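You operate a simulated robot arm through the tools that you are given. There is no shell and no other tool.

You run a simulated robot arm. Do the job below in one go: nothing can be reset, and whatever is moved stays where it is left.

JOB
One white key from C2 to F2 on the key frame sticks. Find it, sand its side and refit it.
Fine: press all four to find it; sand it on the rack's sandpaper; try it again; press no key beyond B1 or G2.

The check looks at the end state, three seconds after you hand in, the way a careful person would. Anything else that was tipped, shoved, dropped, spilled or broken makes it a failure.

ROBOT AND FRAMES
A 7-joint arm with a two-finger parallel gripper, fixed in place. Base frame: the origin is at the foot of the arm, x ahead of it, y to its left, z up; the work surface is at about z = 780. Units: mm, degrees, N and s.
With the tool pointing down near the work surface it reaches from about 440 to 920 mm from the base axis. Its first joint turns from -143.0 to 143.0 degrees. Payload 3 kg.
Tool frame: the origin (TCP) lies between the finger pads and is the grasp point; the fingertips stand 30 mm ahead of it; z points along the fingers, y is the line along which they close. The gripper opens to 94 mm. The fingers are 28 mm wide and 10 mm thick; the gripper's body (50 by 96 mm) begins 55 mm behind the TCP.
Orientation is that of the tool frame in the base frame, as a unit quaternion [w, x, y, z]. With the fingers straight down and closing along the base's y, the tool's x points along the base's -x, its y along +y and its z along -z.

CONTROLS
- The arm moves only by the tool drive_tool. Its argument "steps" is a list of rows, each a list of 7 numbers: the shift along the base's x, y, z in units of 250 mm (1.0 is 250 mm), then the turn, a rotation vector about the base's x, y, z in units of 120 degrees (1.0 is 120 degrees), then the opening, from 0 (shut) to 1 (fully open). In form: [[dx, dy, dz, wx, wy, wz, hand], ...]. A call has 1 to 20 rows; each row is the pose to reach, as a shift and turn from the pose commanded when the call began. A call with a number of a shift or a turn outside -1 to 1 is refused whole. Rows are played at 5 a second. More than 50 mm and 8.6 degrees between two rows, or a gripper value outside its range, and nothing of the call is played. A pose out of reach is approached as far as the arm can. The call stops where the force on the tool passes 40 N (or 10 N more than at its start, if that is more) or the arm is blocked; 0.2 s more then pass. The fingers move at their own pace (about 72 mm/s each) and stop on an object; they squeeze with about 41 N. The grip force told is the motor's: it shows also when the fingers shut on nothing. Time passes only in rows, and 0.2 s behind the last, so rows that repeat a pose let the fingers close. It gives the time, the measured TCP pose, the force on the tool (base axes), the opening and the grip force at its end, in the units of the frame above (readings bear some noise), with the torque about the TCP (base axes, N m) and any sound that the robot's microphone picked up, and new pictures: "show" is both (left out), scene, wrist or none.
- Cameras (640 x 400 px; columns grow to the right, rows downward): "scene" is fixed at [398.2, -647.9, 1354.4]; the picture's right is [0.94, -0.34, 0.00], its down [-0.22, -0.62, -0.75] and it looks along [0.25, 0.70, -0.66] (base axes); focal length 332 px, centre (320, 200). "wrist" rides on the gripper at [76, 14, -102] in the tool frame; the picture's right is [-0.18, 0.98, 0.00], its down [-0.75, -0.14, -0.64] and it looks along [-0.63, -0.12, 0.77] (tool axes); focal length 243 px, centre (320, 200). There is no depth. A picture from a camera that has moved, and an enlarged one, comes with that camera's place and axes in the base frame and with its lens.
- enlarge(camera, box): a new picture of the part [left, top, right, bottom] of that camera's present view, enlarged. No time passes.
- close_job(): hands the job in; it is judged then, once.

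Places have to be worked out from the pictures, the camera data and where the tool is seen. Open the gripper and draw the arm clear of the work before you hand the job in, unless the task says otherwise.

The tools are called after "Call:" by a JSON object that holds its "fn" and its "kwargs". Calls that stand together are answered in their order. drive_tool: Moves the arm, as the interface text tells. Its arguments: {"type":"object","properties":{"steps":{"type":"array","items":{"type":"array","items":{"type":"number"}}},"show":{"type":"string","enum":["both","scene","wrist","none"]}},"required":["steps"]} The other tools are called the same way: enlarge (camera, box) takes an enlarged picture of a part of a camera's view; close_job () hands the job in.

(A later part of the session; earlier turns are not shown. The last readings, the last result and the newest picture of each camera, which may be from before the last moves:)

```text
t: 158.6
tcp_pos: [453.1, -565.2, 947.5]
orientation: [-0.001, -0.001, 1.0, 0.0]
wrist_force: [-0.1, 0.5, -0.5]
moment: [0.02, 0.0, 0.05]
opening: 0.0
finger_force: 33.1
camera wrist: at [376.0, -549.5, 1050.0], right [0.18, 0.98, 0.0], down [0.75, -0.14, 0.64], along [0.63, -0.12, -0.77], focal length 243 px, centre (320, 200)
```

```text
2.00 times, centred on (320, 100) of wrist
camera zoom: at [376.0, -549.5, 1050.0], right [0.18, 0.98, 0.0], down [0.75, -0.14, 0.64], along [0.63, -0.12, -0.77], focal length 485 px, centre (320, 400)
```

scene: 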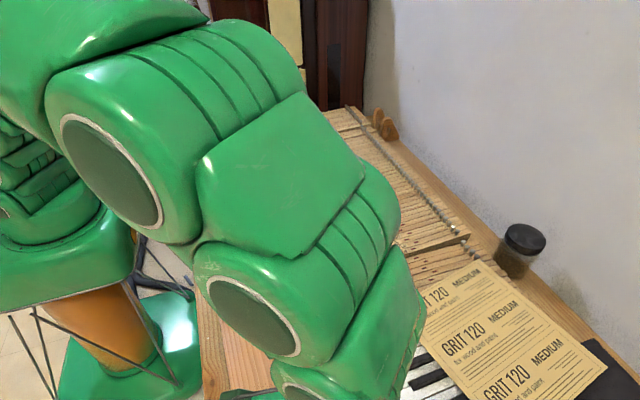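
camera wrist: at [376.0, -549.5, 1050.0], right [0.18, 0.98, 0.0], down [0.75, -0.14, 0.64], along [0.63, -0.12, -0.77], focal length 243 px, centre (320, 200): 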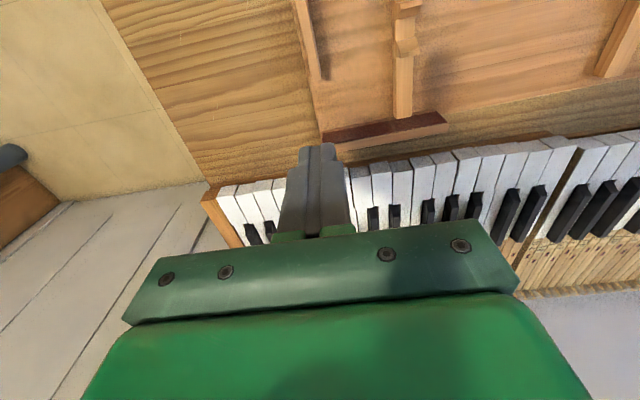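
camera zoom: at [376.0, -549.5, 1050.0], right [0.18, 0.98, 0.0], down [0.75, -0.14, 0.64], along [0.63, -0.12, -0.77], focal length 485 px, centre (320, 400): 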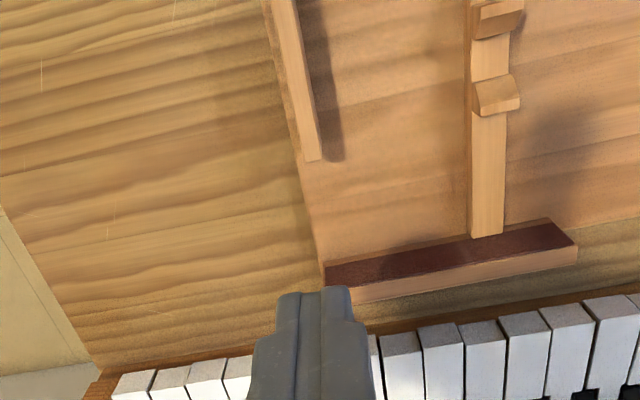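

The plain bar's end is at about (430, -563) and the block at x ≈ 486; the shut fingers at x ≈ 453 fit between them. I descend to tip z ≈ 808.

Call:
{"fn": "drive_tool", "kwargs": {"steps": [[0, 0, -0.14, 0, 0, 0, 0], [0, 0, -0.28, 0, 0, 0, 0], [0, 0, -0.38, 0, 0, 0, 0], [0, 0, -0.43, 0, 0, 0, 0], [0, 0, -0.43, 0, 0, 0, 0]], "show": "wrist"}}

Call:
{"fn": "enlarge", "kwargs": {"camera": "wrist", "box": [220, 40, 440, 220]}}

```text
t: 159.8
tcp_pos: [451.6, -559.6, 839.6]
orientation: [0.0, 0.0, 1.0, -0.001]
wrist_force: [-0.1, 0.2, 0.3]
moment: [0.04, -0.03, -0.02]
opening: 0.2
finger_force: 33.3
camera wrist: at [375.7, -544.9, 941.1], right [0.18, 0.98, 0.0], down [0.75, -0.14, 0.64], along [0.63, -0.12, -0.77], focal length 243 px, centre (320, 200)
```

wrist: 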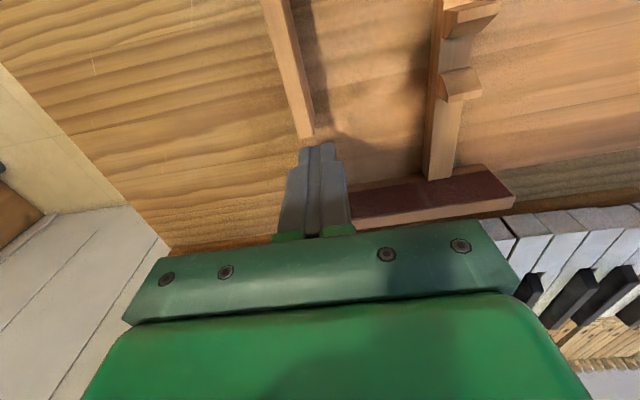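

```text
2.22 times, centred on (330, 130) of wrist
camera zoom: at [375.7, -544.9, 941.1], right [0.18, 0.98, 0.0], down [0.75, -0.14, 0.64], along [0.63, -0.12, -0.77], focal length 539 px, centre (298, 356)
```

zoom: 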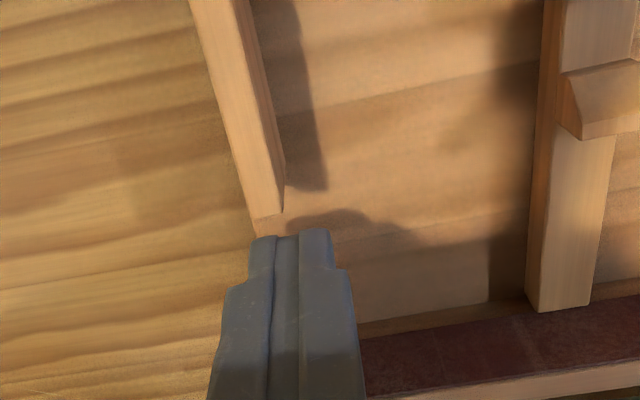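

Finger is right in front of the bar's end. I push slowly toward -x: first 8 mm to make contact.

Call:
{"fn": "drive_tool", "kwargs": {"steps": [[-0.006, 0, 0, 0, 0, 0, 0], [-0.012, 0, 0, 0, 0, 0, 0], [-0.018, 0, 0, 0, 0, 0, 0], [-0.024, 0, 0, 0, 0, 0, 0], [-0.03, 0, 0, 0, 0, 0, 0], [-0.036, 0, 0, 0, 0, 0, 0]], "show": "none"}}

Call:
{"fn": "drive_tool", "kwargs": {"steps": [[-0.004, 0, 0, 0, 0, 0, 0], [-0.008, 0, 0, 0, 0, 0, 0], [-0.012, 0, 0, 0, 0, 0, 0], [-0.016, 0, 0, 0, 0, 0, 0]], "show": "wrist"}}

Call:
{"fn": "enlarge", "kwargs": {"camera": "wrist", "box": [220, 40, 440, 220]}}

```text
t: 161.2
tcp_pos: [443.7, -560.2, 840.6]
orientation: [-0.001, 0.0, 1.0, 0.0]
wrist_force: [4.0, -1.2, 0.9]
moment: [-0.04, -0.09, 0.01]
opening: 0.0
finger_force: 32.9
```

```text
t: 162.2
tcp_pos: [441.6, -560.9, 840.5]
orientation: [0.0, 0.0, 1.0, -0.001]
wrist_force: [3.4, 0.0, 0.8]
moment: [-0.05, -0.07, 0.0]
opening: 0.0
finger_force: 33.0
camera wrist: at [363.2, -546.3, 942.0], right [0.18, 0.98, 0.0], down [0.75, -0.14, 0.64], along [0.63, -0.12, -0.77], focal length 243 px, centre (320, 200)
```

wrist: 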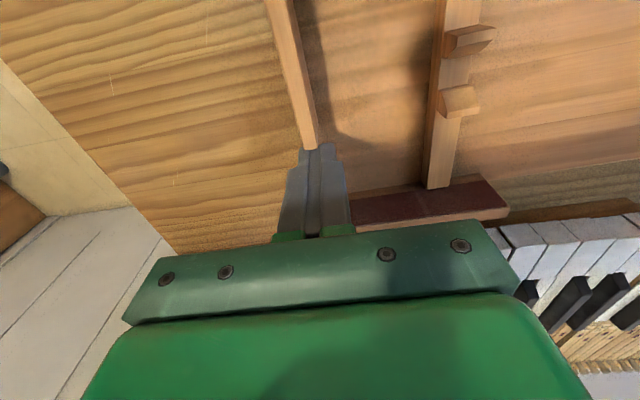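

```text
2.22 times, centred on (330, 130) of wrist
camera zoom: at [363.2, -546.3, 942.0], right [0.18, 0.98, 0.0], down [0.75, -0.14, 0.64], along [0.63, -0.12, -0.77], focal length 539 px, centre (298, 356)
```

zoom: 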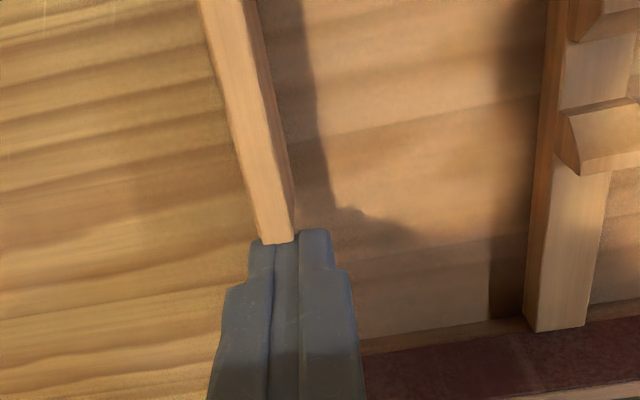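

The rack slides back smoothly at ~3.5 N. I continue pushing about 8 mm more.

Call:
{"fn": "drive_tool", "kwargs": {"steps": [[-0.004, 0, 0, 0, 0, 0, 0], [-0.008, 0, 0, 0, 0, 0, 0], [-0.012, 0, 0, 0, 0, 0, 0], [-0.016, 0, 0, 0, 0, 0, 0], [-0.02, 0, 0, 0, 0, 0, 0], [-0.024, 0, 0, 0, 0, 0, 0], [-0.028, 0, 0, 0, 0, 0, 0], [-0.032, 0, 0, 0, 0, 0, 0]], "show": "none"}}

Call:
{"fn": "drive_tool", "kwargs": {"steps": [[0.02, 0, 0, 0, 0, 0, 0], [0.04, 0, 0.04, 0, 0, 0, 0], [0.04, 0, 0.2, 0, 0, 0, 0], [0.04, 0.05, 0.36, 0, 0, 0, 0], [0.04, 0.2, 0.44, 0, 0, 0, 0], [0.08, 0.38, 0.44, 0, 0, 0, 0], [0.12, 0.56, 0.44, 0, 0, 0, 0], [0.16, 0.74, 0.44, 0, 0, 0, 0], [0.2, 0.9, 0.44, 0, 0, 0, 0], [0.24, 1.0, 0.44, 0, 0, 0, 0]], "show": "none"}}

Call:
{"fn": "drive_tool", "kwargs": {"steps": [[0.04, 0.18, 0, 0, 0, 0, 0], [0.08, 0.36, 0, 0, 0, 0, 0], [0.12, 0.54, 0, 0, 0, 0, 0], [0.16, 0.72, 0, 0, 0, 0, 0], [0.2, 0.88, 0, 0, 0, 0, 0], [0.24, 1.0, 0, 0, 0, 0, 0]], "show": "scene"}}

Call:
{"fn": "enlarge", "kwargs": {"camera": "scene", "box": [280, 340, 376, 400]}}

Call:
{"fn": "enlarge", "kwargs": {"camera": "scene", "box": [200, 230, 360, 400]}}

```text
t: 164.0
tcp_pos: [432.1, -561.1, 839.0]
orientation: [0.0, -0.001, 1.0, 0.001]
wrist_force: [4.5, 0.2, 2.2]
moment: [0.03, -0.07, 0.01]
opening: 0.1
finger_force: 33.2
```

```text
t: 166.2
tcp_pos: [491.7, -313.5, 948.6]
orientation: [-0.001, 0.001, 1.0, 0.0]
wrist_force: [-0.3, 0.7, 0.3]
moment: [0.04, -0.02, -0.02]
opening: 0.1
finger_force: 32.9
```

```text
t: 167.6
tcp_pos: [550.8, -58.8, 950.8]
orientation: [-0.001, 0.0, 1.0, 0.002]
wrist_force: [0.0, 0.2, -0.1]
moment: [-0.03, -0.01, 0.0]
opening: 0.1
finger_force: 33.2
```

scene: 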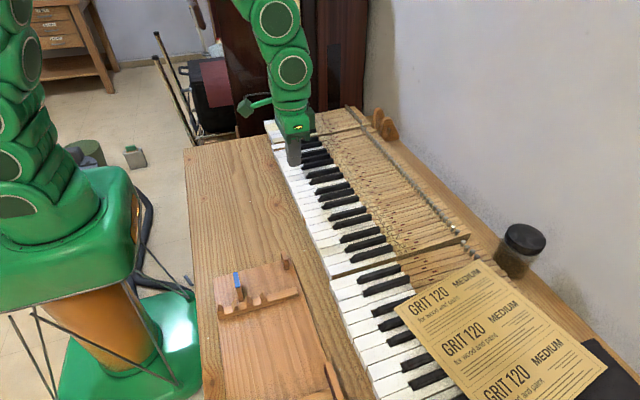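

```text
6.67 times, centred on (328, 370) of scene
camera zoom: at [398.2, -647.9, 1354.4], right [0.94, -0.34, 0.0], down [-0.22, -0.62, -0.75], along [0.25, 0.7, -0.66], focal length 2210 px, centre (267, -933)
```

zoom: 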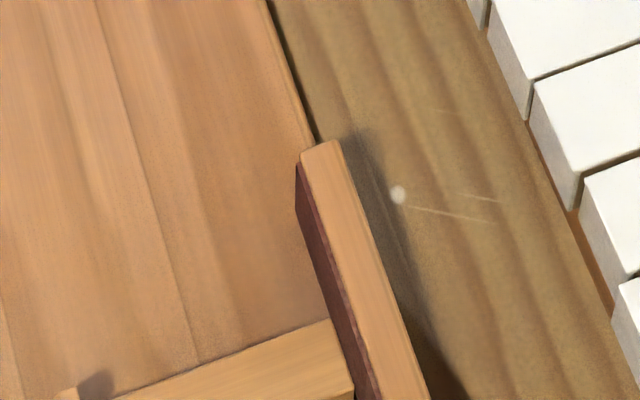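

```text
2.35 times, centred on (280, 315) of scene
camera zoom: at [398.2, -647.9, 1354.4], right [0.94, -0.34, 0.0], down [-0.22, -0.62, -0.75], along [0.25, 0.7, -0.66], focal length 780 px, centre (414, -71)
```

zoom: 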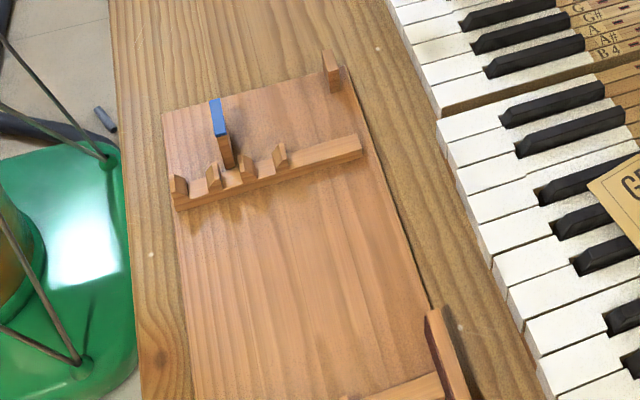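

The rack is back within ~3 mm of its original place. Now I return to D2: first press its tail flush again so the head comes up level for gripping.

Call:
{"fn": "drive_tool", "kwargs": {"steps": [[0.1, 0.14, 0, 0, 0, 0, 0], [0.2, 0.28, 0, 0, 0, 0, 0], [0.3, 0.42, 0, 0, 0, 0, 0], [0.4, 0.56, 0, 0, 0, 0, 0], [0.5, 0.7, 0, 0, 0, 0, 0], [0.6, 0.84, 0, 0, 0, 0, 0], [0.76, 0.88, 0, 0, 0, 0, 0], [0.92, 0.88, 0, 0, 0, 0, 0]], "show": "none"}}

Call:
{"fn": "drive_tool", "kwargs": {"steps": [[0.06, 0, 0, 0, 0, 0, 0], [0.12, 0, -0.06, 0, 0, 0, 0], [0.12, 0, -0.18, 0, 0, 0, 0], [0.12, 0, -0.3, 0, 0, 0, 0], [0.12, 0, -0.34, 0, 0, 0, 0], [0.12, 0, -0.34, 0, 0, 0, 0]], "show": "wrist"}}

Call:
{"fn": "enlarge", "kwargs": {"camera": "wrist", "box": [220, 60, 420, 220]}}

```text
t: 169.4
tcp_pos: [783.9, 157.0, 949.1]
orientation: [-0.001, 0.0, 1.0, 0.0]
wrist_force: [-0.9, -0.7, 0.0]
moment: [0.01, 0.0, -0.01]
opening: 0.0
finger_force: 32.8
```

```text
t: 170.8
tcp_pos: [813.2, 158.9, 866.4]
orientation: [-0.001, 0.0, 1.0, 0.0]
wrist_force: [-0.4, -0.1, 0.9]
moment: [0.0, 0.02, 0.03]
opening: 0.0
finger_force: 33.1
camera wrist: at [736.8, 173.6, 968.3], right [0.18, 0.98, 0.0], down [0.75, -0.14, 0.64], along [0.63, -0.12, -0.77], focal length 243 px, centre (320, 200)
```

wrist: 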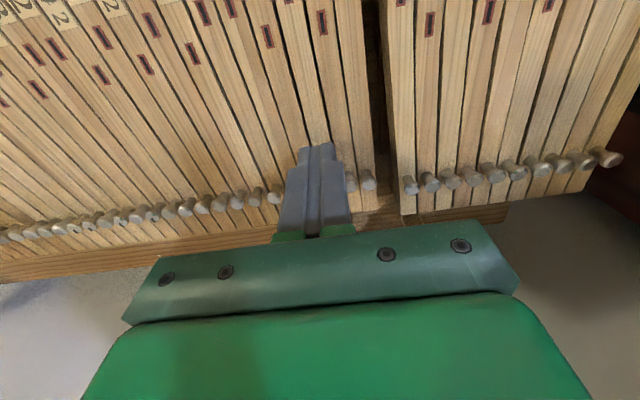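

```text
2.50 times, centred on (320, 140) of wrist
camera zoom: at [736.8, 173.6, 968.3], right [0.18, 0.98, 0.0], down [0.75, -0.14, 0.64], along [0.63, -0.12, -0.77], focal length 606 px, centre (320, 350)
```

zoom: 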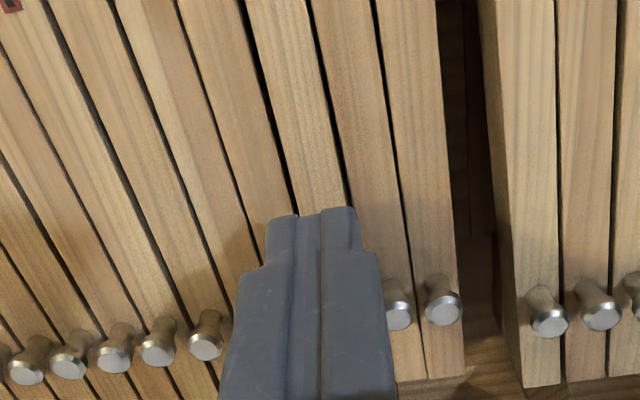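

Tip is over D2's tail. I lower to just above it, then press gently in small steps.

Call:
{"fn": "drive_tool", "kwargs": {"steps": [[0, 0.006, -0.02, 0, 0, 0, 0], [0, 0.006, -0.04, 0, 0, 0, 0], [0, 0.006, -0.05, 0, 0, 0, 0], [0, 0.006, -0.05, 0, 0, 0, 0]], "show": "none"}}

Call:
{"fn": "drive_tool", "kwargs": {"steps": [[0, 0, -0.003, 0, 0, 0, 0], [0, 0, -0.006, 0, 0, 0, 0], [0, 0, -0.006, 0, 0, 0, 0]], "show": "none"}}

Call:
{"fn": "enlarge", "kwargs": {"camera": "scene", "box": [255, 110, 335, 160]}}

```text
t: 171.8
tcp_pos: [812.2, 160.9, 852.6]
orientation: [0.0, 0.0, 1.0, 0.0]
wrist_force: [-1.1, -0.5, 0.5]
moment: [-0.04, 0.03, -0.01]
opening: 0.0
finger_force: 32.7
```

```text
t: 172.6
tcp_pos: [812.2, 160.7, 851.5]
orientation: [0.0, 0.001, 1.0, 0.0]
wrist_force: [-1.2, -1.2, 4.0]
moment: [-0.05, 0.05, 0.02]
opening: 0.0
finger_force: 33.1
```

```text
8.00 times, centred on (295, 135) of scene
camera zoom: at [398.2, -647.9, 1354.4], right [0.94, -0.34, 0.0], down [-0.22, -0.62, -0.75], along [0.25, 0.7, -0.66], focal length 2652 px, centre (520, 720)
```

zoom: 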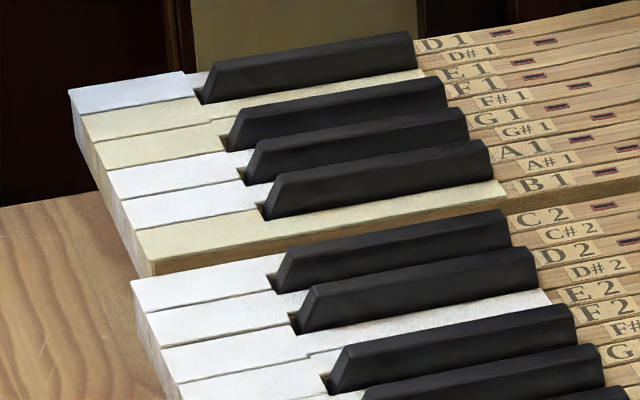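

D2 is level again. I lift off, go over D2's front with the fingers opened to 27 mm, and check the alignment for gripping.

Call:
{"fn": "drive_tool", "kwargs": {"steps": [[0, 0, 0.05, 0, 0, 0, 0], [0, 0, 0.2, 0, 0, 0, 0], [0, 0, 0.36, 0, 0, 0, 0], [-0.18, -0.006, 0.36, 0, 0, 0, 0], [-0.36, -0.01, 0.36, 0, 0, 0, 0.29], [-0.54, -0.014, 0.36, 0, 0, 0, 0.29], [-0.72, -0.016, 0.36, 0, 0, 0, 0.29], [-0.9, -0.016, 0.36, 0, 0, 0, 0.29], [-0.968, -0.016, 0.24, 0, 0, 0, 0.29], [-0.968, -0.016, 0.12, 0, 0, 0, 0.29], [-0.968, -0.016, 0.06, 0, 0, 0, 0.29], [-0.968, -0.016, 0.06, 0, 0, 0, 0.29]], "show": "wrist"}}

Call:
{"fn": "enlarge", "kwargs": {"camera": "wrist", "box": [220, 80, 420, 220]}}

```text
t: 175.2
tcp_pos: [571.9, 154.7, 864.6]
orientation: [0.0, 0.0, 1.0, 0.0]
wrist_force: [-0.4, -0.3, -0.6]
moment: [-0.03, -0.03, -0.01]
opening: 27.2
finger_force: 0.0
camera wrist: at [495.4, 169.8, 967.0], right [0.18, 0.98, 0.0], down [0.75, -0.14, 0.64], along [0.63, -0.12, -0.77], focal length 243 px, centre (320, 200)
```

wrist: 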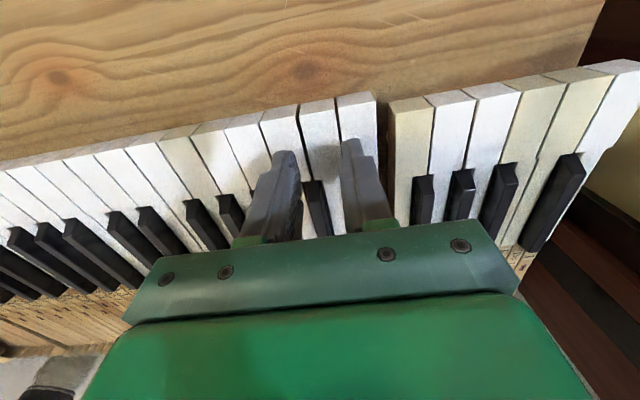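

```text
2.86 times, centred on (320, 150) of wrist
camera zoom: at [495.4, 169.8, 967.0], right [0.18, 0.98, 0.0], down [0.75, -0.14, 0.64], along [0.63, -0.12, -0.77], focal length 693 px, centre (320, 343)
```

zoom: 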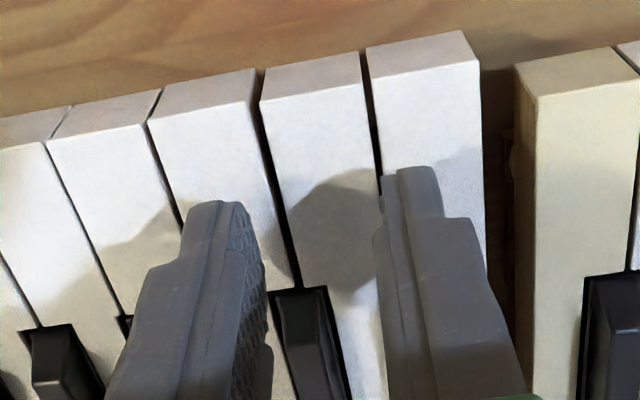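

D2's centre is about 3 mm to the +y side of the finger gap's centre. I shift +3 mm and re-check.

Call:
{"fn": "drive_tool", "kwargs": {"steps": [[0, 0.006, 0, 0, 0, 0, 0.29], [0, 0.012, 0, 0, 0, 0, 0.29], [0, 0.012, 0, 0, 0, 0, 0.29], [0, 0.012, 0, 0, 0, 0, 0.29]], "show": "none"}}

Call:
{"fn": "enlarge", "kwargs": {"camera": "wrist", "box": [220, 80, 420, 220]}}

```text
t: 176.2
tcp_pos: [571.4, 157.6, 863.9]
orientation: [0.0, 0.0, 1.0, 0.0]
wrist_force: [-0.1, -0.3, -0.1]
moment: [-0.03, -0.03, -0.01]
opening: 27.4
finger_force: 0.1
```

```text
2.86 times, centred on (320, 150) of wrist
camera zoom: at [494.5, 172.9, 966.6], right [0.18, 0.98, 0.0], down [0.75, -0.14, 0.64], along [0.63, -0.12, -0.77], focal length 693 px, centre (320, 343)
```

zoom: 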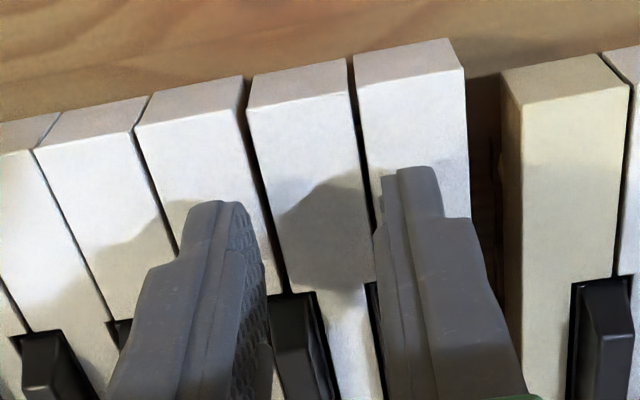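

Centred now. I lower the fingers onto C2 and E2 and press them ~8 mm.

Call:
{"fn": "drive_tool", "kwargs": {"steps": [[0, 0, -0.02, 0, 0, 0, 0.29], [0, 0, -0.036, 0, 0, 0, 0.29], [0, 0, -0.05, 0, 0, 0, 0.29], [0, 0, -0.06, 0, 0, 0, 0.29], [0, 0, -0.068, 0, 0, 0, 0.29], [0, 0, -0.068, 0, 0, 0, 0.29]], "show": "none"}}

Call:
{"fn": "enlarge", "kwargs": {"camera": "wrist", "box": [220, 80, 420, 220]}}

```text
t: 177.6
tcp_pos: [571.2, 159.8, 847.6]
orientation: [0.0, 0.0, 1.0, 0.0]
wrist_force: [-0.1, 0.2, 0.6]
moment: [0.01, -0.03, -0.01]
opening: 27.3
finger_force: 0.0
```

```text
2.86 times, centred on (320, 150) of wrist
camera zoom: at [493.6, 173.9, 950.4], right [0.18, 0.98, 0.0], down [0.75, -0.14, 0.64], along [0.63, -0.12, -0.77], focal length 693 px, centre (320, 343)
```

zoom: 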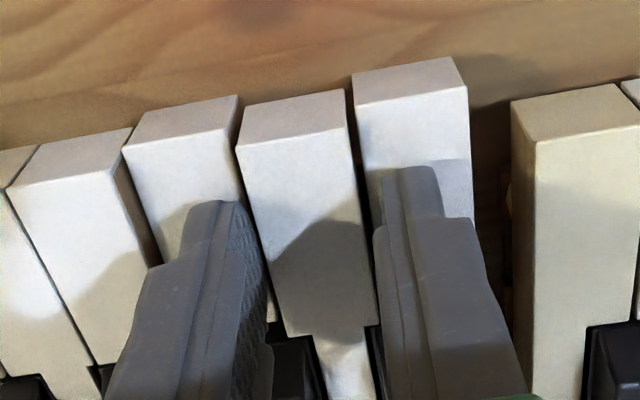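

D2 stands ~7 mm proud between the fingers. One more millimetre down, then I close on it.

Call:
{"fn": "drive_tool", "kwargs": {"steps": [[0, 0, -0.004, 0, 0, 0, 0.29], [0, 0, -0.006, 0, 0, 0, 0.29], [0, 0, -0.006, 0, 0, 0, 0.22], [0, 0, -0.006, 0, 0, 0, 0.1], [0, 0, -0.006, 0, 0, 0, 0.1], [0, 0, -0.006, 0, 0, 0, 0.1]], "show": "none"}}

Call:
{"fn": "drive_tool", "kwargs": {"steps": [[0, 0, 0.006, 0, 0, 0, 0.1], [0, 0, 0.012, 0, 0, 0, 0.1], [0, 0, 0.018, 0, 0, 0, 0.1], [0, 0, 0.024, 0, 0, 0, 0.1], [0, 0, 0.024, 0, 0, 0, 0.1]], "show": "none"}}

Call:
{"fn": "enlarge", "kwargs": {"camera": "wrist", "box": [220, 80, 420, 220]}}

Call:
{"fn": "enlarge", "kwargs": {"camera": "scene", "box": [255, 100, 415, 190]}}

```text
t: 179.0
tcp_pos: [570.8, 159.0, 847.2]
orientation: [0.0, 0.0, 1.0, 0.0]
wrist_force: [0.0, -8.2, 1.2]
moment: [-0.35, -0.13, -0.36]
opening: 21.9
finger_force: 40.8
```

```text
t: 180.2
tcp_pos: [570.8, 159.0, 853.9]
orientation: [0.0, -0.001, 1.0, 0.0]
wrist_force: [-0.3, -0.4, -0.6]
moment: [-0.03, 0.14, -0.02]
opening: 21.8
finger_force: 41.5
```

```text
2.86 times, centred on (320, 150) of wrist
camera zoom: at [494.0, 173.7, 955.2], right [0.18, 0.98, 0.0], down [0.75, -0.14, 0.64], along [0.63, -0.12, -0.77], focal length 693 px, centre (320, 343)
```

zoom: 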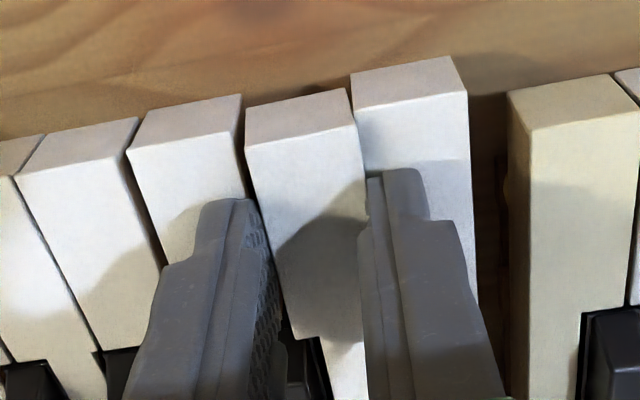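

```text
4.00 times, centred on (335, 145) of scene
camera zoom: at [398.2, -647.9, 1354.4], right [0.94, -0.34, 0.0], down [-0.22, -0.62, -0.75], along [0.25, 0.7, -0.66], focal length 1326 px, centre (260, 420)
```

zoom: 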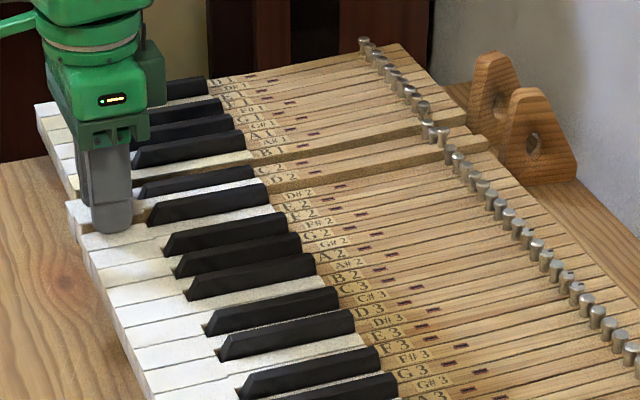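

Gripped and lifting level. I lift 44 mm more, and take reference pictures at this height for the later refit.

Call:
{"fn": "drive_tool", "kwargs": {"steps": [[0, 0, 0.02, 0, 0, 0, 0.1], [0, 0, 0.04, 0, 0, 0, 0.1], [0, 0, 0.06, 0, 0, 0, 0.1], [0, 0, 0.09, 0, 0, 0, 0.1], [0, 0, 0.12, 0, 0, 0, 0.1], [0, 0, 0.12, 0, 0, 0, 0.1]], "show": "none"}}

Call:
{"fn": "enlarge", "kwargs": {"camera": "wrist", "box": [265, 75, 395, 160]}}

Call:
{"fn": "enlarge", "kwargs": {"camera": "scene", "box": [262, 105, 342, 155]}}

Call:
{"fn": "enlarge", "kwargs": {"camera": "scene", "box": [310, 100, 390, 150]}}

```text
t: 181.6
tcp_pos: [571.2, 159.1, 883.5]
orientation: [0.001, 0.0, 1.0, -0.001]
wrist_force: [1.0, -0.1, 0.3]
moment: [0.01, 0.18, 0.0]
opening: 21.8
finger_force: 40.2
```

```text
4.71 times, centred on (330, 118) of wrist
camera zoom: at [494.4, 173.2, 985.3], right [0.18, 0.98, 0.0], down [0.75, -0.14, 0.64], along [0.63, -0.12, -0.77], focal length 1142 px, centre (273, 588)
```

zoom: 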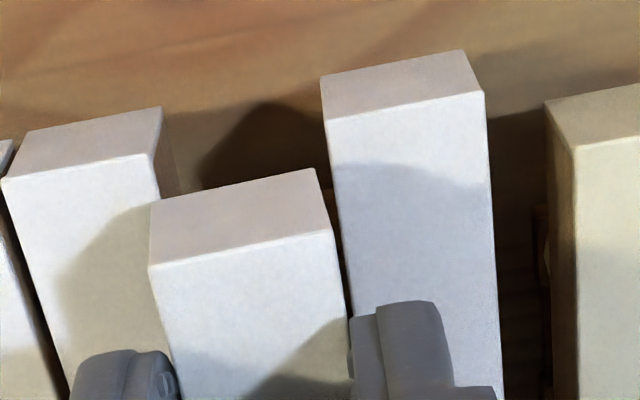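

```text
8.00 times, centred on (302, 130) of scene
camera zoom: at [398.2, -647.9, 1354.4], right [0.94, -0.34, 0.0], down [-0.22, -0.62, -0.75], along [0.25, 0.7, -0.66], focal length 2652 px, centre (464, 760)
```

zoom: 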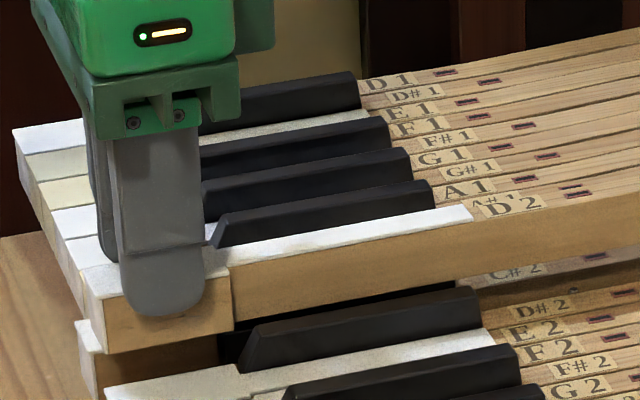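

```text
8.00 times, centred on (350, 125) of scene
camera zoom: at [398.2, -647.9, 1354.4], right [0.94, -0.34, 0.0], down [-0.22, -0.62, -0.75], along [0.25, 0.7, -0.66], focal length 2652 px, centre (80, 800)
```

zoom: 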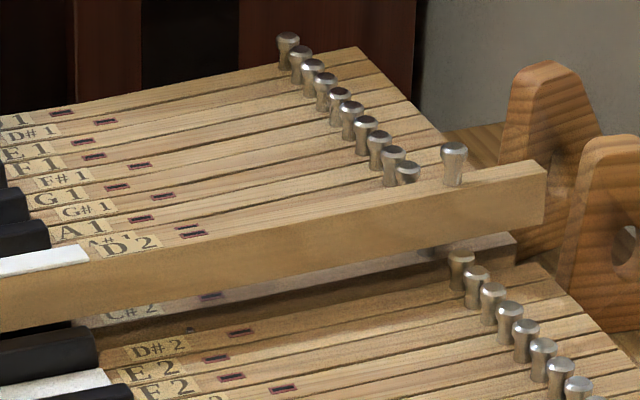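

Reference pictures taken. I carry D2 up and over, turn it +90°, and return to the rack for more sanding.

Call:
{"fn": "drive_tool", "kwargs": {"steps": [[0, 0, 0.12, 0, 0, 0, 0.1], [0, 0, 0.26, 0, 0, 0, 0.1], [0, -0.06, 0.4, 0, 0, 0, 0.1], [-0.02, -0.18, 0.45, 0, 0, 0, 0.1], [-0.04, -0.3, 0.45, 0, 0, 0, 0.1], [-0.06, -0.43, 0.45, 0, 0, 0, 0.1], [-0.08, -0.56, 0.45, 0, 0, 0, 0.1], [-0.1, -0.69, 0.45, 0, 0, 0, 0.1], [-0.12, -0.82, 0.45, 0, 0, 0, 0.1], [-0.12, -0.93, 0.45, 0, 0, 0, 0.1], [-0.12, -1.0, 0.45, 0, 0, 0, 0.1]], "show": "none"}}

Call:
{"fn": "drive_tool", "kwargs": {"steps": [[0, 0, 0, 0, 0, 0.068, 0.1], [0, 0, 0, 0, 0, 0.136, 0.1], [0, 0, 0, 0, 0, 0.204, 0.1], [0, 0, 0, 0, 0, 0.272, 0.1], [0, 0, 0, 0, 0, 0.34, 0.1], [0, 0, 0, 0, 0, 0.408, 0.1], [0, 0, 0, 0, 0, 0.476, 0.1], [0, 0, 0, 0, 0, 0.544, 0.1], [0, 0, 0, 0, 0, 0.612, 0.1], [0, 0, 0, 0, 0, 0.68, 0.1], [0, 0, 0, 0, 0, 0.74, 0.1], [0, 0, 0, 0, 0, 0.744, 0.1]], "show": "none"}}

Call:
{"fn": "drive_tool", "kwargs": {"steps": [[-0.03, -0.12, 0, 0, 0, 0, 0.1], [-0.06, -0.25, 0, 0, 0, 0, 0.1], [-0.1, -0.38, 0, 0, 0, 0, 0.1], [-0.14, -0.51, 0, 0, 0, 0, 0.1], [-0.2, -0.64, 0, 0, 0, 0, 0.1], [-0.26, -0.77, 0, 0, 0, 0, 0.1], [-0.32, -0.9, 0, 0, 0, 0, 0.1], [-0.36, -1.0, 0, 0, 0, 0, 0.1]], "show": "none"}}

Call:
{"fn": "drive_tool", "kwargs": {"steps": [[-0.02, -0.12, 0, 0.01, 0, 0, 0.1], [-0.04, -0.25, 0, 0.02, 0, 0, 0.1], [-0.06, -0.38, 0, 0.03, 0, 0, 0.1], [-0.08, -0.5, 0, 0.03, 0, 0, 0.1], [-0.08, -0.58, -0.1, 0.03, 0, 0, 0.1], [-0.08, -0.58, -0.22, 0.03, 0, 0, 0.1], [-0.08, -0.58, -0.28, 0.03, 0, 0, 0.1], [-0.08, -0.58, -0.28, 0.03, 0, 0, 0.1]], "show": "wrist"}}

Call:
{"fn": "enlarge", "kwargs": {"camera": "wrist", "box": [140, 0, 400, 200]}}

```text
t: 184.0
tcp_pos: [541.4, -90.4, 994.7]
orientation: [0.001, 0.0, 1.0, 0.0]
wrist_force: [-0.5, 0.5, -0.2]
moment: [-0.02, 0.14, -0.01]
opening: 21.7
finger_force: 40.7
```

```text
t: 186.6
tcp_pos: [540.4, -91.9, 996.1]
orientation: [0.0, -0.703, 0.711, 0.0]
wrist_force: [0.6, -0.3, -0.8]
moment: [-0.19, -0.01, 0.0]
opening: 21.7
finger_force: 40.8
```

```text
t: 188.4
tcp_pos: [449.6, -341.1, 996.0]
orientation: [-0.001, -0.703, 0.711, 0.0]
wrist_force: [-0.1, -0.6, 0.8]
moment: [-0.11, 0.03, -0.01]
opening: 21.6
finger_force: 40.5
```

```text
t: 190.2
tcp_pos: [431.1, -485.2, 925.9]
orientation: [0.021, -0.703, 0.711, 0.022]
wrist_force: [-0.3, 1.0, -0.4]
moment: [-0.16, -0.01, 0.04]
opening: 21.6
finger_force: 41.2
camera wrist: at [414.3, -567.1, 1023.6], right [-0.98, 0.2, 0.01], down [0.15, 0.71, 0.69], along [0.13, 0.68, -0.73], focal length 243 px, centre (320, 200)
```

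wrist: 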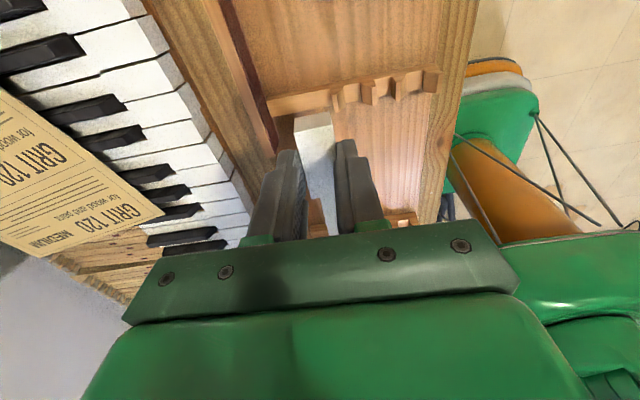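

```text
2.00 times, centred on (270, 100) of wrist
camera zoom: at [414.3, -567.1, 1023.6], right [-0.98, 0.2, 0.01], down [0.15, 0.71, 0.69], along [0.13, 0.68, -0.73], focal length 485 px, centre (420, 400)
```

zoom: 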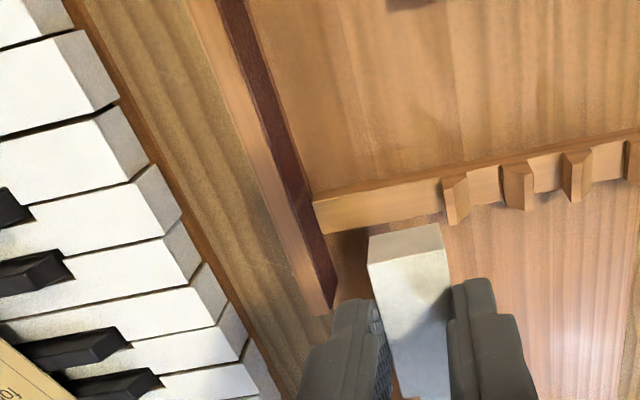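

The block's face is at x ≈ 479 with a skew of about -2° now. I align the key's yaw to it, lower beside the paper, 6–7 mm away.

Call:
{"fn": "drive_tool", "kwargs": {"steps": [[0.05, -0.01, 0, 0, 0, -0.004, 0.1], [0.1, -0.014, -0.04, 0, 0, -0.009, 0.1], [0.128, -0.014, -0.12, 0, 0, -0.009, 0.1], [0.128, -0.014, -0.2, 0, 0, -0.009, 0.1], [0.128, -0.014, -0.248, 0, 0, -0.009, 0.1], [0.128, -0.014, -0.248, 0, 0, -0.009, 0.1]], "show": "wrist"}}

Call:
{"fn": "enlarge", "kwargs": {"camera": "wrist", "box": [230, 0, 370, 160]}}

```text
t: 191.6
tcp_pos: [463.6, -487.2, 861.6]
orientation: [0.022, -0.696, 0.718, 0.023]
wrist_force: [-0.3, -0.3, -0.4]
moment: [-0.14, -0.03, 0.0]
opening: 21.6
finger_force: 40.4
camera wrist: at [444.8, -569.0, 959.8], right [-0.98, 0.21, 0.01], down [0.16, 0.71, 0.69], along [0.14, 0.67, -0.73], focal length 243 px, centre (320, 200)
```

wrist: 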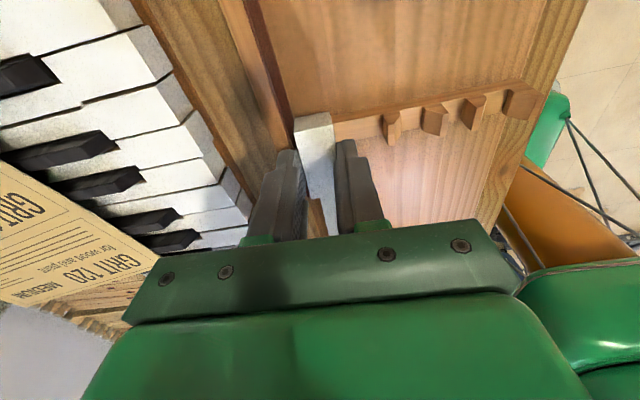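

```text
2.50 times, centred on (300, 80) of wrist
camera zoom: at [444.8, -569.0, 959.8], right [-0.98, 0.21, 0.01], down [0.16, 0.71, 0.69], along [0.14, 0.67, -0.73], focal length 606 px, centre (370, 500)
```

zoom: 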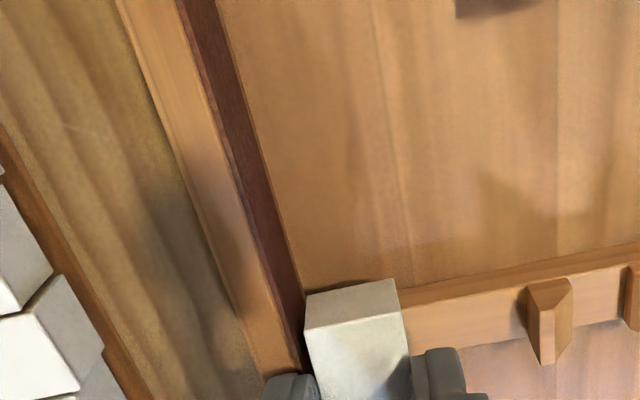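

I approach: 2 mm, then fine advance at 0.1 mm per row, reading the force each call.

Call:
{"fn": "drive_tool", "kwargs": {"steps": [[0.003, 0, 0, 0, 0, 0, 0.1], [0.006, 0, 0, 0, 0, 0, 0.1], [0.008, 0, 0, 0, 0, 0, 0.1], [0.008, 0, 0, 0, 0, 0, 0.1]], "show": "none"}}

Call:
{"fn": "drive_tool", "kwargs": {"steps": [[0.0006, 0, 0, 0, 0, 0, 0.1], [0.0012, 0, 0, 0, 0, 0, 0.1], [0.0018, 0, 0, 0, 0, 0, 0.1], [0.0024, 0, 0, 0, 0, 0, 0.1], [0.003, 0, 0, 0, 0, 0, 0.1], [0.0036, 0, 0, 0, 0, 0, 0.1], [0.004, 0, 0, 0, 0, 0, 0.1]], "show": "none"}}

```text
t: 192.6
tcp_pos: [464.8, -489.6, 863.3]
orientation: [0.023, -0.695, 0.718, 0.022]
wrist_force: [-0.1, 0.3, -0.6]
moment: [-0.12, 0.01, -0.02]
opening: 21.5
finger_force: 41.0
```

```text
t: 194.2
tcp_pos: [463.6, -488.0, 864.0]
orientation: [0.021, -0.696, 0.718, 0.023]
wrist_force: [-1.0, -1.3, -1.4]
moment: [-0.16, 0.08, 0.04]
opening: 21.8
finger_force: 41.1
```

First touch at x ≈ 465. Now strokes: short 14 mm back-and-forth along the face with a tiny advance, reading the force after each set.

Call:
{"fn": "drive_tool", "kwargs": {"steps": [[0.0006, 0.012, 0, 0, 0, 0, 0.1], [0.0012, 0.024, 0, 0, 0, 0, 0.1], [0.0018, 0.036, 0, 0, 0, 0, 0.1], [0.0024, 0.048, 0, 0, 0, 0, 0.1], [0.003, 0.056, 0, 0, 0, 0, 0.1], [0.0029, 0.044, 0, 0, 0, 0, 0.1], [0.0028, 0.032, 0, 0, 0, 0, 0.1], [0.0027, 0.02, 0, 0, 0, 0, 0.1], [0.0026, 0.008, 0, 0, 0, 0, 0.1], [0.0026, 0, 0, 0, 0, 0, 0.1]], "show": "none"}}

```text
t: 196.4
tcp_pos: [466.3, -490.4, 864.0]
orientation: [0.021, -0.695, 0.718, 0.022]
wrist_force: [-0.1, 0.8, -0.4]
moment: [-0.18, -0.01, 0.0]
opening: 21.6
finger_force: 41.2
```

No contact at the end. I advance slowly again from here in 0.3 mm portions.

Call:
{"fn": "drive_tool", "kwargs": {"steps": [[0.0006, 0, 0, 0, 0, 0, 0.1], [0.0012, 0, 0, 0, 0, 0, 0.1], [0.0018, 0, 0, 0, 0, 0, 0.1]], "show": "none"}}

Call:
{"fn": "drive_tool", "kwargs": {"steps": [[0.0006, 0, 0, 0, 0, 0, 0.1], [0.0012, 0, 0, 0, 0, 0, 0.1], [0.0018, 0, 0, 0, 0, 0, 0.1]], "show": "none"}}

```text
t: 197.2
tcp_pos: [465.9, -489.2, 863.6]
orientation: [0.021, -0.696, 0.717, 0.023]
wrist_force: [-0.8, 0.0, -0.7]
moment: [-0.15, -0.01, 0.02]
opening: 21.8
finger_force: 40.4
```

```text
t: 198.0
tcp_pos: [466.4, -489.7, 864.0]
orientation: [0.021, -0.695, 0.718, 0.022]
wrist_force: [-3.1, 1.6, -1.9]
moment: [-0.11, 0.18, 0.14]
opening: 22.0
finger_force: 40.9
```

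Contact ~3–4 N, toward the tail-side end of the head, so I reduce the skew by 0.8°. Then I stroke over y -490…-520 with small slope and tiny advance.

Call:
{"fn": "drive_tool", "kwargs": {"steps": [[-0.002, 0, 0, 0, 0, 0.0035, 0.1], [-0.002, 0, 0, 0, 0, 0.0067, 0.1], [-0.0012, 0, 0, 0, 0, 0.0067, 0.1], [-0.0006, 0, 0, 0, 0, 0.0067, 0.1], [0, 0, 0, 0, 0, 0.0067, 0.1], [0.0006, 0, 0, 0, 0, 0.0067, 0.1], [0.0012, 0, 0, 0, 0, 0.0067, 0.1]], "show": "none"}}

```text
t: 199.6
tcp_pos: [468.5, -488.1, 862.9]
orientation: [0.021, -0.701, 0.713, 0.022]
wrist_force: [-4.0, -0.8, 0.1]
moment: [-0.19, 0.18, 0.12]
opening: 21.6
finger_force: 41.3
```

Steady 4 N. I stroke 30 mm toward -y at constant x and read the force.

Call:
{"fn": "drive_tool", "kwargs": {"steps": [[0, -0.012, 0, 0, 0, 0, 0.1], [0, -0.024, 0, 0, 0, 0, 0.1], [0, -0.036, 0, 0, 0, 0, 0.1], [0, -0.048, 0, 0, 0, 0, 0.1], [0, -0.06, 0, 0, 0, 0, 0.1], [0, -0.072, 0, 0, 0, 0, 0.1], [0, -0.084, 0, 0, 0, 0, 0.1], [0, -0.096, 0, 0, 0, 0, 0.1], [0, -0.108, 0, 0, 0, 0, 0.1], [0, -0.12, 0, 0, 0, 0, 0.1]], "show": "none"}}

```text
t: 201.8
tcp_pos: [466.0, -519.9, 865.8]
orientation: [0.022, -0.7, 0.713, 0.022]
wrist_force: [-0.4, -0.4, -2.0]
moment: [-0.13, 0.02, 0.04]
opening: 21.6
finger_force: 40.5
```

Light at that end. I stroke back +30 mm with 0.3 mm advance spread over the stroke.

Call:
{"fn": "drive_tool", "kwargs": {"steps": [[0.0002, 0.012, 0, 0, 0, 0, 0.1], [0.0004, 0.024, 0, 0, 0, 0, 0.1], [0.0006, 0.036, 0, 0, 0, 0, 0.1], [0.0008, 0.048, 0, 0, 0, 0, 0.1], [0.001, 0.06, 0, 0, 0, 0, 0.1], [0.0012, 0.072, 0, 0, 0, 0, 0.1], [0.0012, 0.084, 0, 0, 0, 0, 0.1], [0.0012, 0.096, 0, 0, 0, 0, 0.1], [0.0012, 0.108, 0, 0, 0, 0, 0.1], [0.0012, 0.12, 0, 0, 0, 0, 0.1]], "show": "none"}}

```text
t: 204.0
tcp_pos: [467.6, -489.4, 864.4]
orientation: [0.022, -0.7, 0.713, 0.022]
wrist_force: [0.2, 0.0, -1.3]
moment: [-0.16, 0.01, 0.0]
opening: 21.4
finger_force: 40.9
```

Contact fluctuates with the arm's small errors, so I use longer back-and-forth sets (30 mm strokes) with a very slow total advance of ~0.8 mm per set.

Call:
{"fn": "drive_tool", "kwargs": {"steps": [[0.0002, -0.024, 0, 0, 0, 0, 0.1], [0.0004, -0.048, 0, 0, 0, 0, 0.1], [0.0006, -0.072, 0, 0, 0, 0, 0.1], [0.0008, -0.096, 0, 0, 0, 0, 0.1], [0.001, -0.12, 0, 0, 0, 0, 0.1], [0.0012, -0.096, 0, 0, 0, 0, 0.1], [0.0014, -0.072, 0, 0, 0, 0, 0.1], [0.0016, -0.048, 0, 0, 0, 0, 0.1], [0.0018, -0.024, 0, 0, 0, 0, 0.1], [0.002, 0, 0, 0, 0, 0, 0.1], [0.0022, -0.024, 0, 0, 0, 0, 0.1], [0.0024, -0.048, 0, 0, 0, 0, 0.1], [0.0026, -0.072, 0, 0, 0, 0, 0.1], [0.0028, -0.096, 0, 0, 0, 0, 0.1], [0.003, -0.12, 0, 0, 0, 0, 0.1], [0.0032, -0.096, 0, 0, 0, 0, 0.1], [0.0034, -0.072, 0, 0, 0, 0, 0.1], [0.0036, -0.048, 0, 0, 0, 0, 0.1], [0.0038, -0.024, 0, 0, 0, 0, 0.1], [0.004, 0, 0, 0, 0, 0, 0.1]], "show": "none"}}

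```text
t: 208.2
tcp_pos: [467.5, -488.0, 863.4]
orientation: [0.021, -0.701, 0.713, 0.022]
wrist_force: [0.2, -0.5, -1.7]
moment: [-0.15, -0.01, -0.03]
opening: 21.6
finger_force: 40.8
```

No force at this end. I look at the gap and probe it.

Call:
{"fn": "drive_tool", "kwargs": {"steps": [[0.0006, -0.03, 0, 0, 0, 0, 0.1], [0.0012, -0.06, 0, 0, 0, 0, 0.1], [0.0012, -0.06, 0, 0, 0, 0, 0.1]], "show": "wrist"}}

Call:
{"fn": "enlarge", "kwargs": {"camera": "wrist", "box": [240, 60, 360, 160]}}

Call:
{"fn": "enlarge", "kwargs": {"camera": "wrist", "box": [140, 0, 400, 200]}}

```text
t: 209.0
tcp_pos: [467.0, -503.5, 865.4]
orientation: [0.022, -0.701, 0.713, 0.023]
wrist_force: [-0.4, 0.4, -0.8]
moment: [-0.13, -0.02, -0.01]
opening: 21.8
finger_force: 41.1
camera wrist: at [450.3, -585.6, 961.4], right [-0.98, 0.2, 0.01], down [0.15, 0.71, 0.69], along [0.13, 0.68, -0.73], focal length 243 px, centre (320, 200)
```

wrist: 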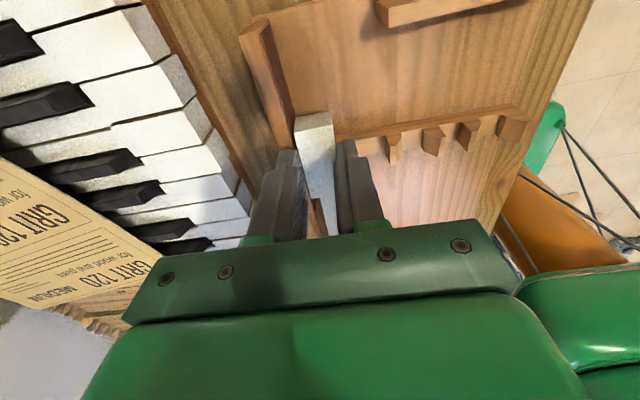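

```text
4.00 times, centred on (300, 110) of wrist
camera zoom: at [450.3, -585.6, 961.4], right [-0.98, 0.2, 0.01], down [0.15, 0.71, 0.69], along [0.13, 0.68, -0.73], focal length 970 px, centre (400, 560)
```

zoom: 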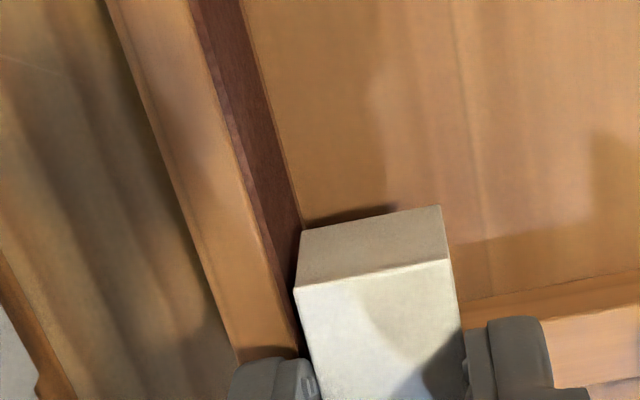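

```text
2.00 times, centred on (270, 100) of wrist
camera zoom: at [450.3, -585.6, 961.4], right [-0.98, 0.2, 0.01], down [0.15, 0.71, 0.69], along [0.13, 0.68, -0.73], focal length 485 px, centre (420, 400)
```

zoom: 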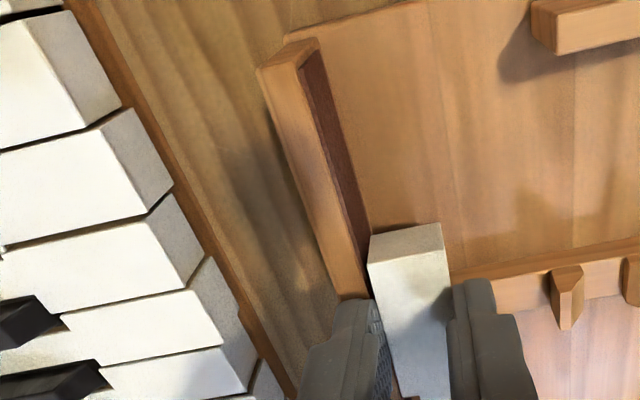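

The key's side looks within a millimetre of the paper. I probe in 0.3 mm increments.

Call:
{"fn": "drive_tool", "kwargs": {"steps": [[0.0006, 0, 0, 0, 0, 0, 0.1], [0.0012, 0, 0, 0, 0, 0, 0.1], [0.0016, 0, 0, 0, 0, 0, 0.1]], "show": "none"}}

Call:
{"fn": "drive_tool", "kwargs": {"steps": [[0.0006, 0, 0, 0, 0, 0, 0.1], [0.0012, 0, 0, 0, 0, 0, 0.1], [0.0016, 0, 0, 0, 0, 0, 0.1]], "show": "none"}}

```text
t: 209.8
tcp_pos: [470.0, -503.9, 864.6]
orientation: [0.022, -0.7, 0.713, 0.022]
wrist_force: [-3.8, -0.7, 0.4]
moment: [-0.14, 0.16, 0.07]
opening: 21.8
finger_force: 41.3
```

```text
t: 210.6
tcp_pos: [469.9, -503.9, 864.6]
orientation: [0.021, -0.701, 0.713, 0.023]
wrist_force: [-3.7, 0.6, -1.8]
moment: [-0.15, 0.15, 0.1]
opening: 21.9
finger_force: 41.2
```

Contact holds at ~3.7 N (the rack's sliding limit). I do slower strokes (2.5 mm per row) with 0.5 mm total advance to keep contact.

Call:
{"fn": "drive_tool", "kwargs": {"steps": [[0.0001, 0.01, 0, 0, 0, 0, 0.1], [0.0002, 0.02, 0, 0, 0, 0, 0.1], [0.0003, 0.03, 0, 0, 0, 0, 0.1], [0.0004, 0.04, 0, 0, 0, 0, 0.1], [0.0005, 0.05, 0, 0, 0, 0, 0.1], [0.0006, 0.06, 0, 0, 0, 0, 0.1], [0.0007, 0.07, 0, 0, 0, 0, 0.1], [0.0008, 0.08, 0, 0, 0, 0, 0.1], [0.0009, 0.09, 0, 0, 0, 0, 0.1], [0.001, 0.1, 0, 0, 0, 0, 0.1]], "show": "none"}}

```text
t: 212.8
tcp_pos: [470.0, -480.6, 863.3]
orientation: [0.022, -0.701, 0.713, 0.021]
wrist_force: [-0.2, 0.3, -1.3]
moment: [-0.14, 0.0, -0.04]
opening: 21.7
finger_force: 40.8
```

Contact was lost going +y, so the commanded line isn't parallel to the face. I probe here (y ≈ -480) for the contact x, to get the effective slope for the strokes.

Call:
{"fn": "drive_tool", "kwargs": {"steps": [[0.0006, 0, 0, 0, 0, 0, 0.1], [0.0012, 0, 0, 0, 0, 0, 0.1], [0.0016, 0, 0, 0, 0, 0, 0.1]], "show": "none"}}

Call:
{"fn": "drive_tool", "kwargs": {"steps": [[0.0006, 0, 0, 0, 0, 0, 0.1], [0.0012, 0, 0, 0, 0, 0, 0.1], [0.0016, 0, 0, 0, 0, 0, 0.1]], "show": "none"}}

```text
t: 213.6
tcp_pos: [469.9, -479.3, 864.9]
orientation: [0.022, -0.701, 0.713, 0.022]
wrist_force: [-2.5, 0.8, -0.2]
moment: [-0.2, 0.15, 0.07]
opening: 21.7
finger_force: 41.1
```

```text
t: 214.4
tcp_pos: [472.1, -480.2, 865.2]
orientation: [0.021, -0.701, 0.712, 0.023]
wrist_force: [-4.5, -1.5, 0.0]
moment: [-0.17, 0.22, 0.12]
opening: 21.8
finger_force: 40.5
```

Effective slope: about +1.0 mm in x per 25 mm in y. I stroke back -25 mm following it.

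Call:
{"fn": "drive_tool", "kwargs": {"steps": [[-0.00035, -0.01, 0, 0, 0, 0, 0.1], [-0.0007, -0.02, 0, 0, 0, 0, 0.1], [-0.00105, -0.03, 0, 0, 0, 0, 0.1], [-0.0014, -0.04, 0, 0, 0, 0, 0.1], [-0.00175, -0.05, 0, 0, 0, 0, 0.1], [-0.0021, -0.06, 0, 0, 0, 0, 0.1], [-0.00245, -0.07, 0, 0, 0, 0, 0.1], [-0.0028, -0.08, 0, 0, 0, 0, 0.1], [-0.00315, -0.09, 0, 0, 0, 0, 0.1], [-0.0035, -0.1, 0, 0, 0, 0, 0.1]], "show": "none"}}

```text
t: 216.6
tcp_pos: [470.3, -505.2, 863.2]
orientation: [0.022, -0.701, 0.713, 0.023]
wrist_force: [0.0, -0.4, -0.6]
moment: [-0.16, -0.03, -0.02]
opening: 21.8
finger_force: 41.0
```

Just short of contact. I continue with slope-following strokes plus a 0.03 mm/row advance (out and back, 25 mm each way).

Call:
{"fn": "drive_tool", "kwargs": {"steps": [[0.0012, 0.01, 0, 0, 0, 0, 0.1], [0.0017, 0.02, 0, 0, 0, 0, 0.1], [0.0022, 0.03, 0, 0, 0, 0, 0.1], [0.0027, 0.04, 0, 0, 0, 0, 0.1], [0.0032, 0.05, 0, 0, 0, 0, 0.1], [0.0037, 0.06, 0, 0, 0, 0, 0.1], [0.0042, 0.07, 0, 0, 0, 0, 0.1], [0.0047, 0.08, 0, 0, 0, 0, 0.1], [0.0052, 0.09, 0, 0, 0, 0, 0.1], [0.0057, 0.1, 0, 0, 0, 0, 0.1], [0.0055, 0.09, 0, 0, 0, 0, 0.1], [0.0053, 0.08, 0, 0, 0, 0, 0.1], [0.0051, 0.07, 0, 0, 0, 0, 0.1], [0.0049, 0.06, 0, 0, 0, 0, 0.1], [0.0046, 0.05, 0, 0, 0, 0, 0.1], [0.0043, 0.04, 0, 0, 0, 0, 0.1], [0.004, 0.03, 0, 0, 0, 0, 0.1], [0.0037, 0.02, 0, 0, 0, 0, 0.1], [0.0034, 0.01, 0, 0, 0, 0, 0.1], [0.0031, 0, 0, 0, 0, 0, 0.1]], "show": "none"}}

```text
t: 220.8
tcp_pos: [470.6, -504.2, 863.3]
orientation: [0.021, -0.7, 0.713, 0.022]
wrist_force: [0.3, 0.5, -1.6]
moment: [-0.15, -0.01, -0.01]
opening: 21.4
finger_force: 41.0
```

No force at the end of the return. I check the force at the end of a +y stroke alone.

Call:
{"fn": "drive_tool", "kwargs": {"steps": [[0.001, 0.01, 0, 0, 0, 0, 0.1], [0.0015, 0.02, 0, 0, 0, 0, 0.1], [0.002, 0.03, 0, 0, 0, 0, 0.1], [0.0025, 0.04, 0, 0, 0, 0, 0.1], [0.003, 0.05, 0, 0, 0, 0, 0.1], [0.0035, 0.06, 0, 0, 0, 0, 0.1], [0.004, 0.07, 0, 0, 0, 0, 0.1], [0.0045, 0.08, 0, 0, 0, 0, 0.1]], "show": "none"}}

```text
t: 222.6
tcp_pos: [471.8, -484.1, 864.7]
orientation: [0.022, -0.7, 0.713, 0.023]
wrist_force: [0.0, -0.1, -1.4]
moment: [-0.17, 0.0, 0.02]
opening: 21.9
finger_force: 41.0
```

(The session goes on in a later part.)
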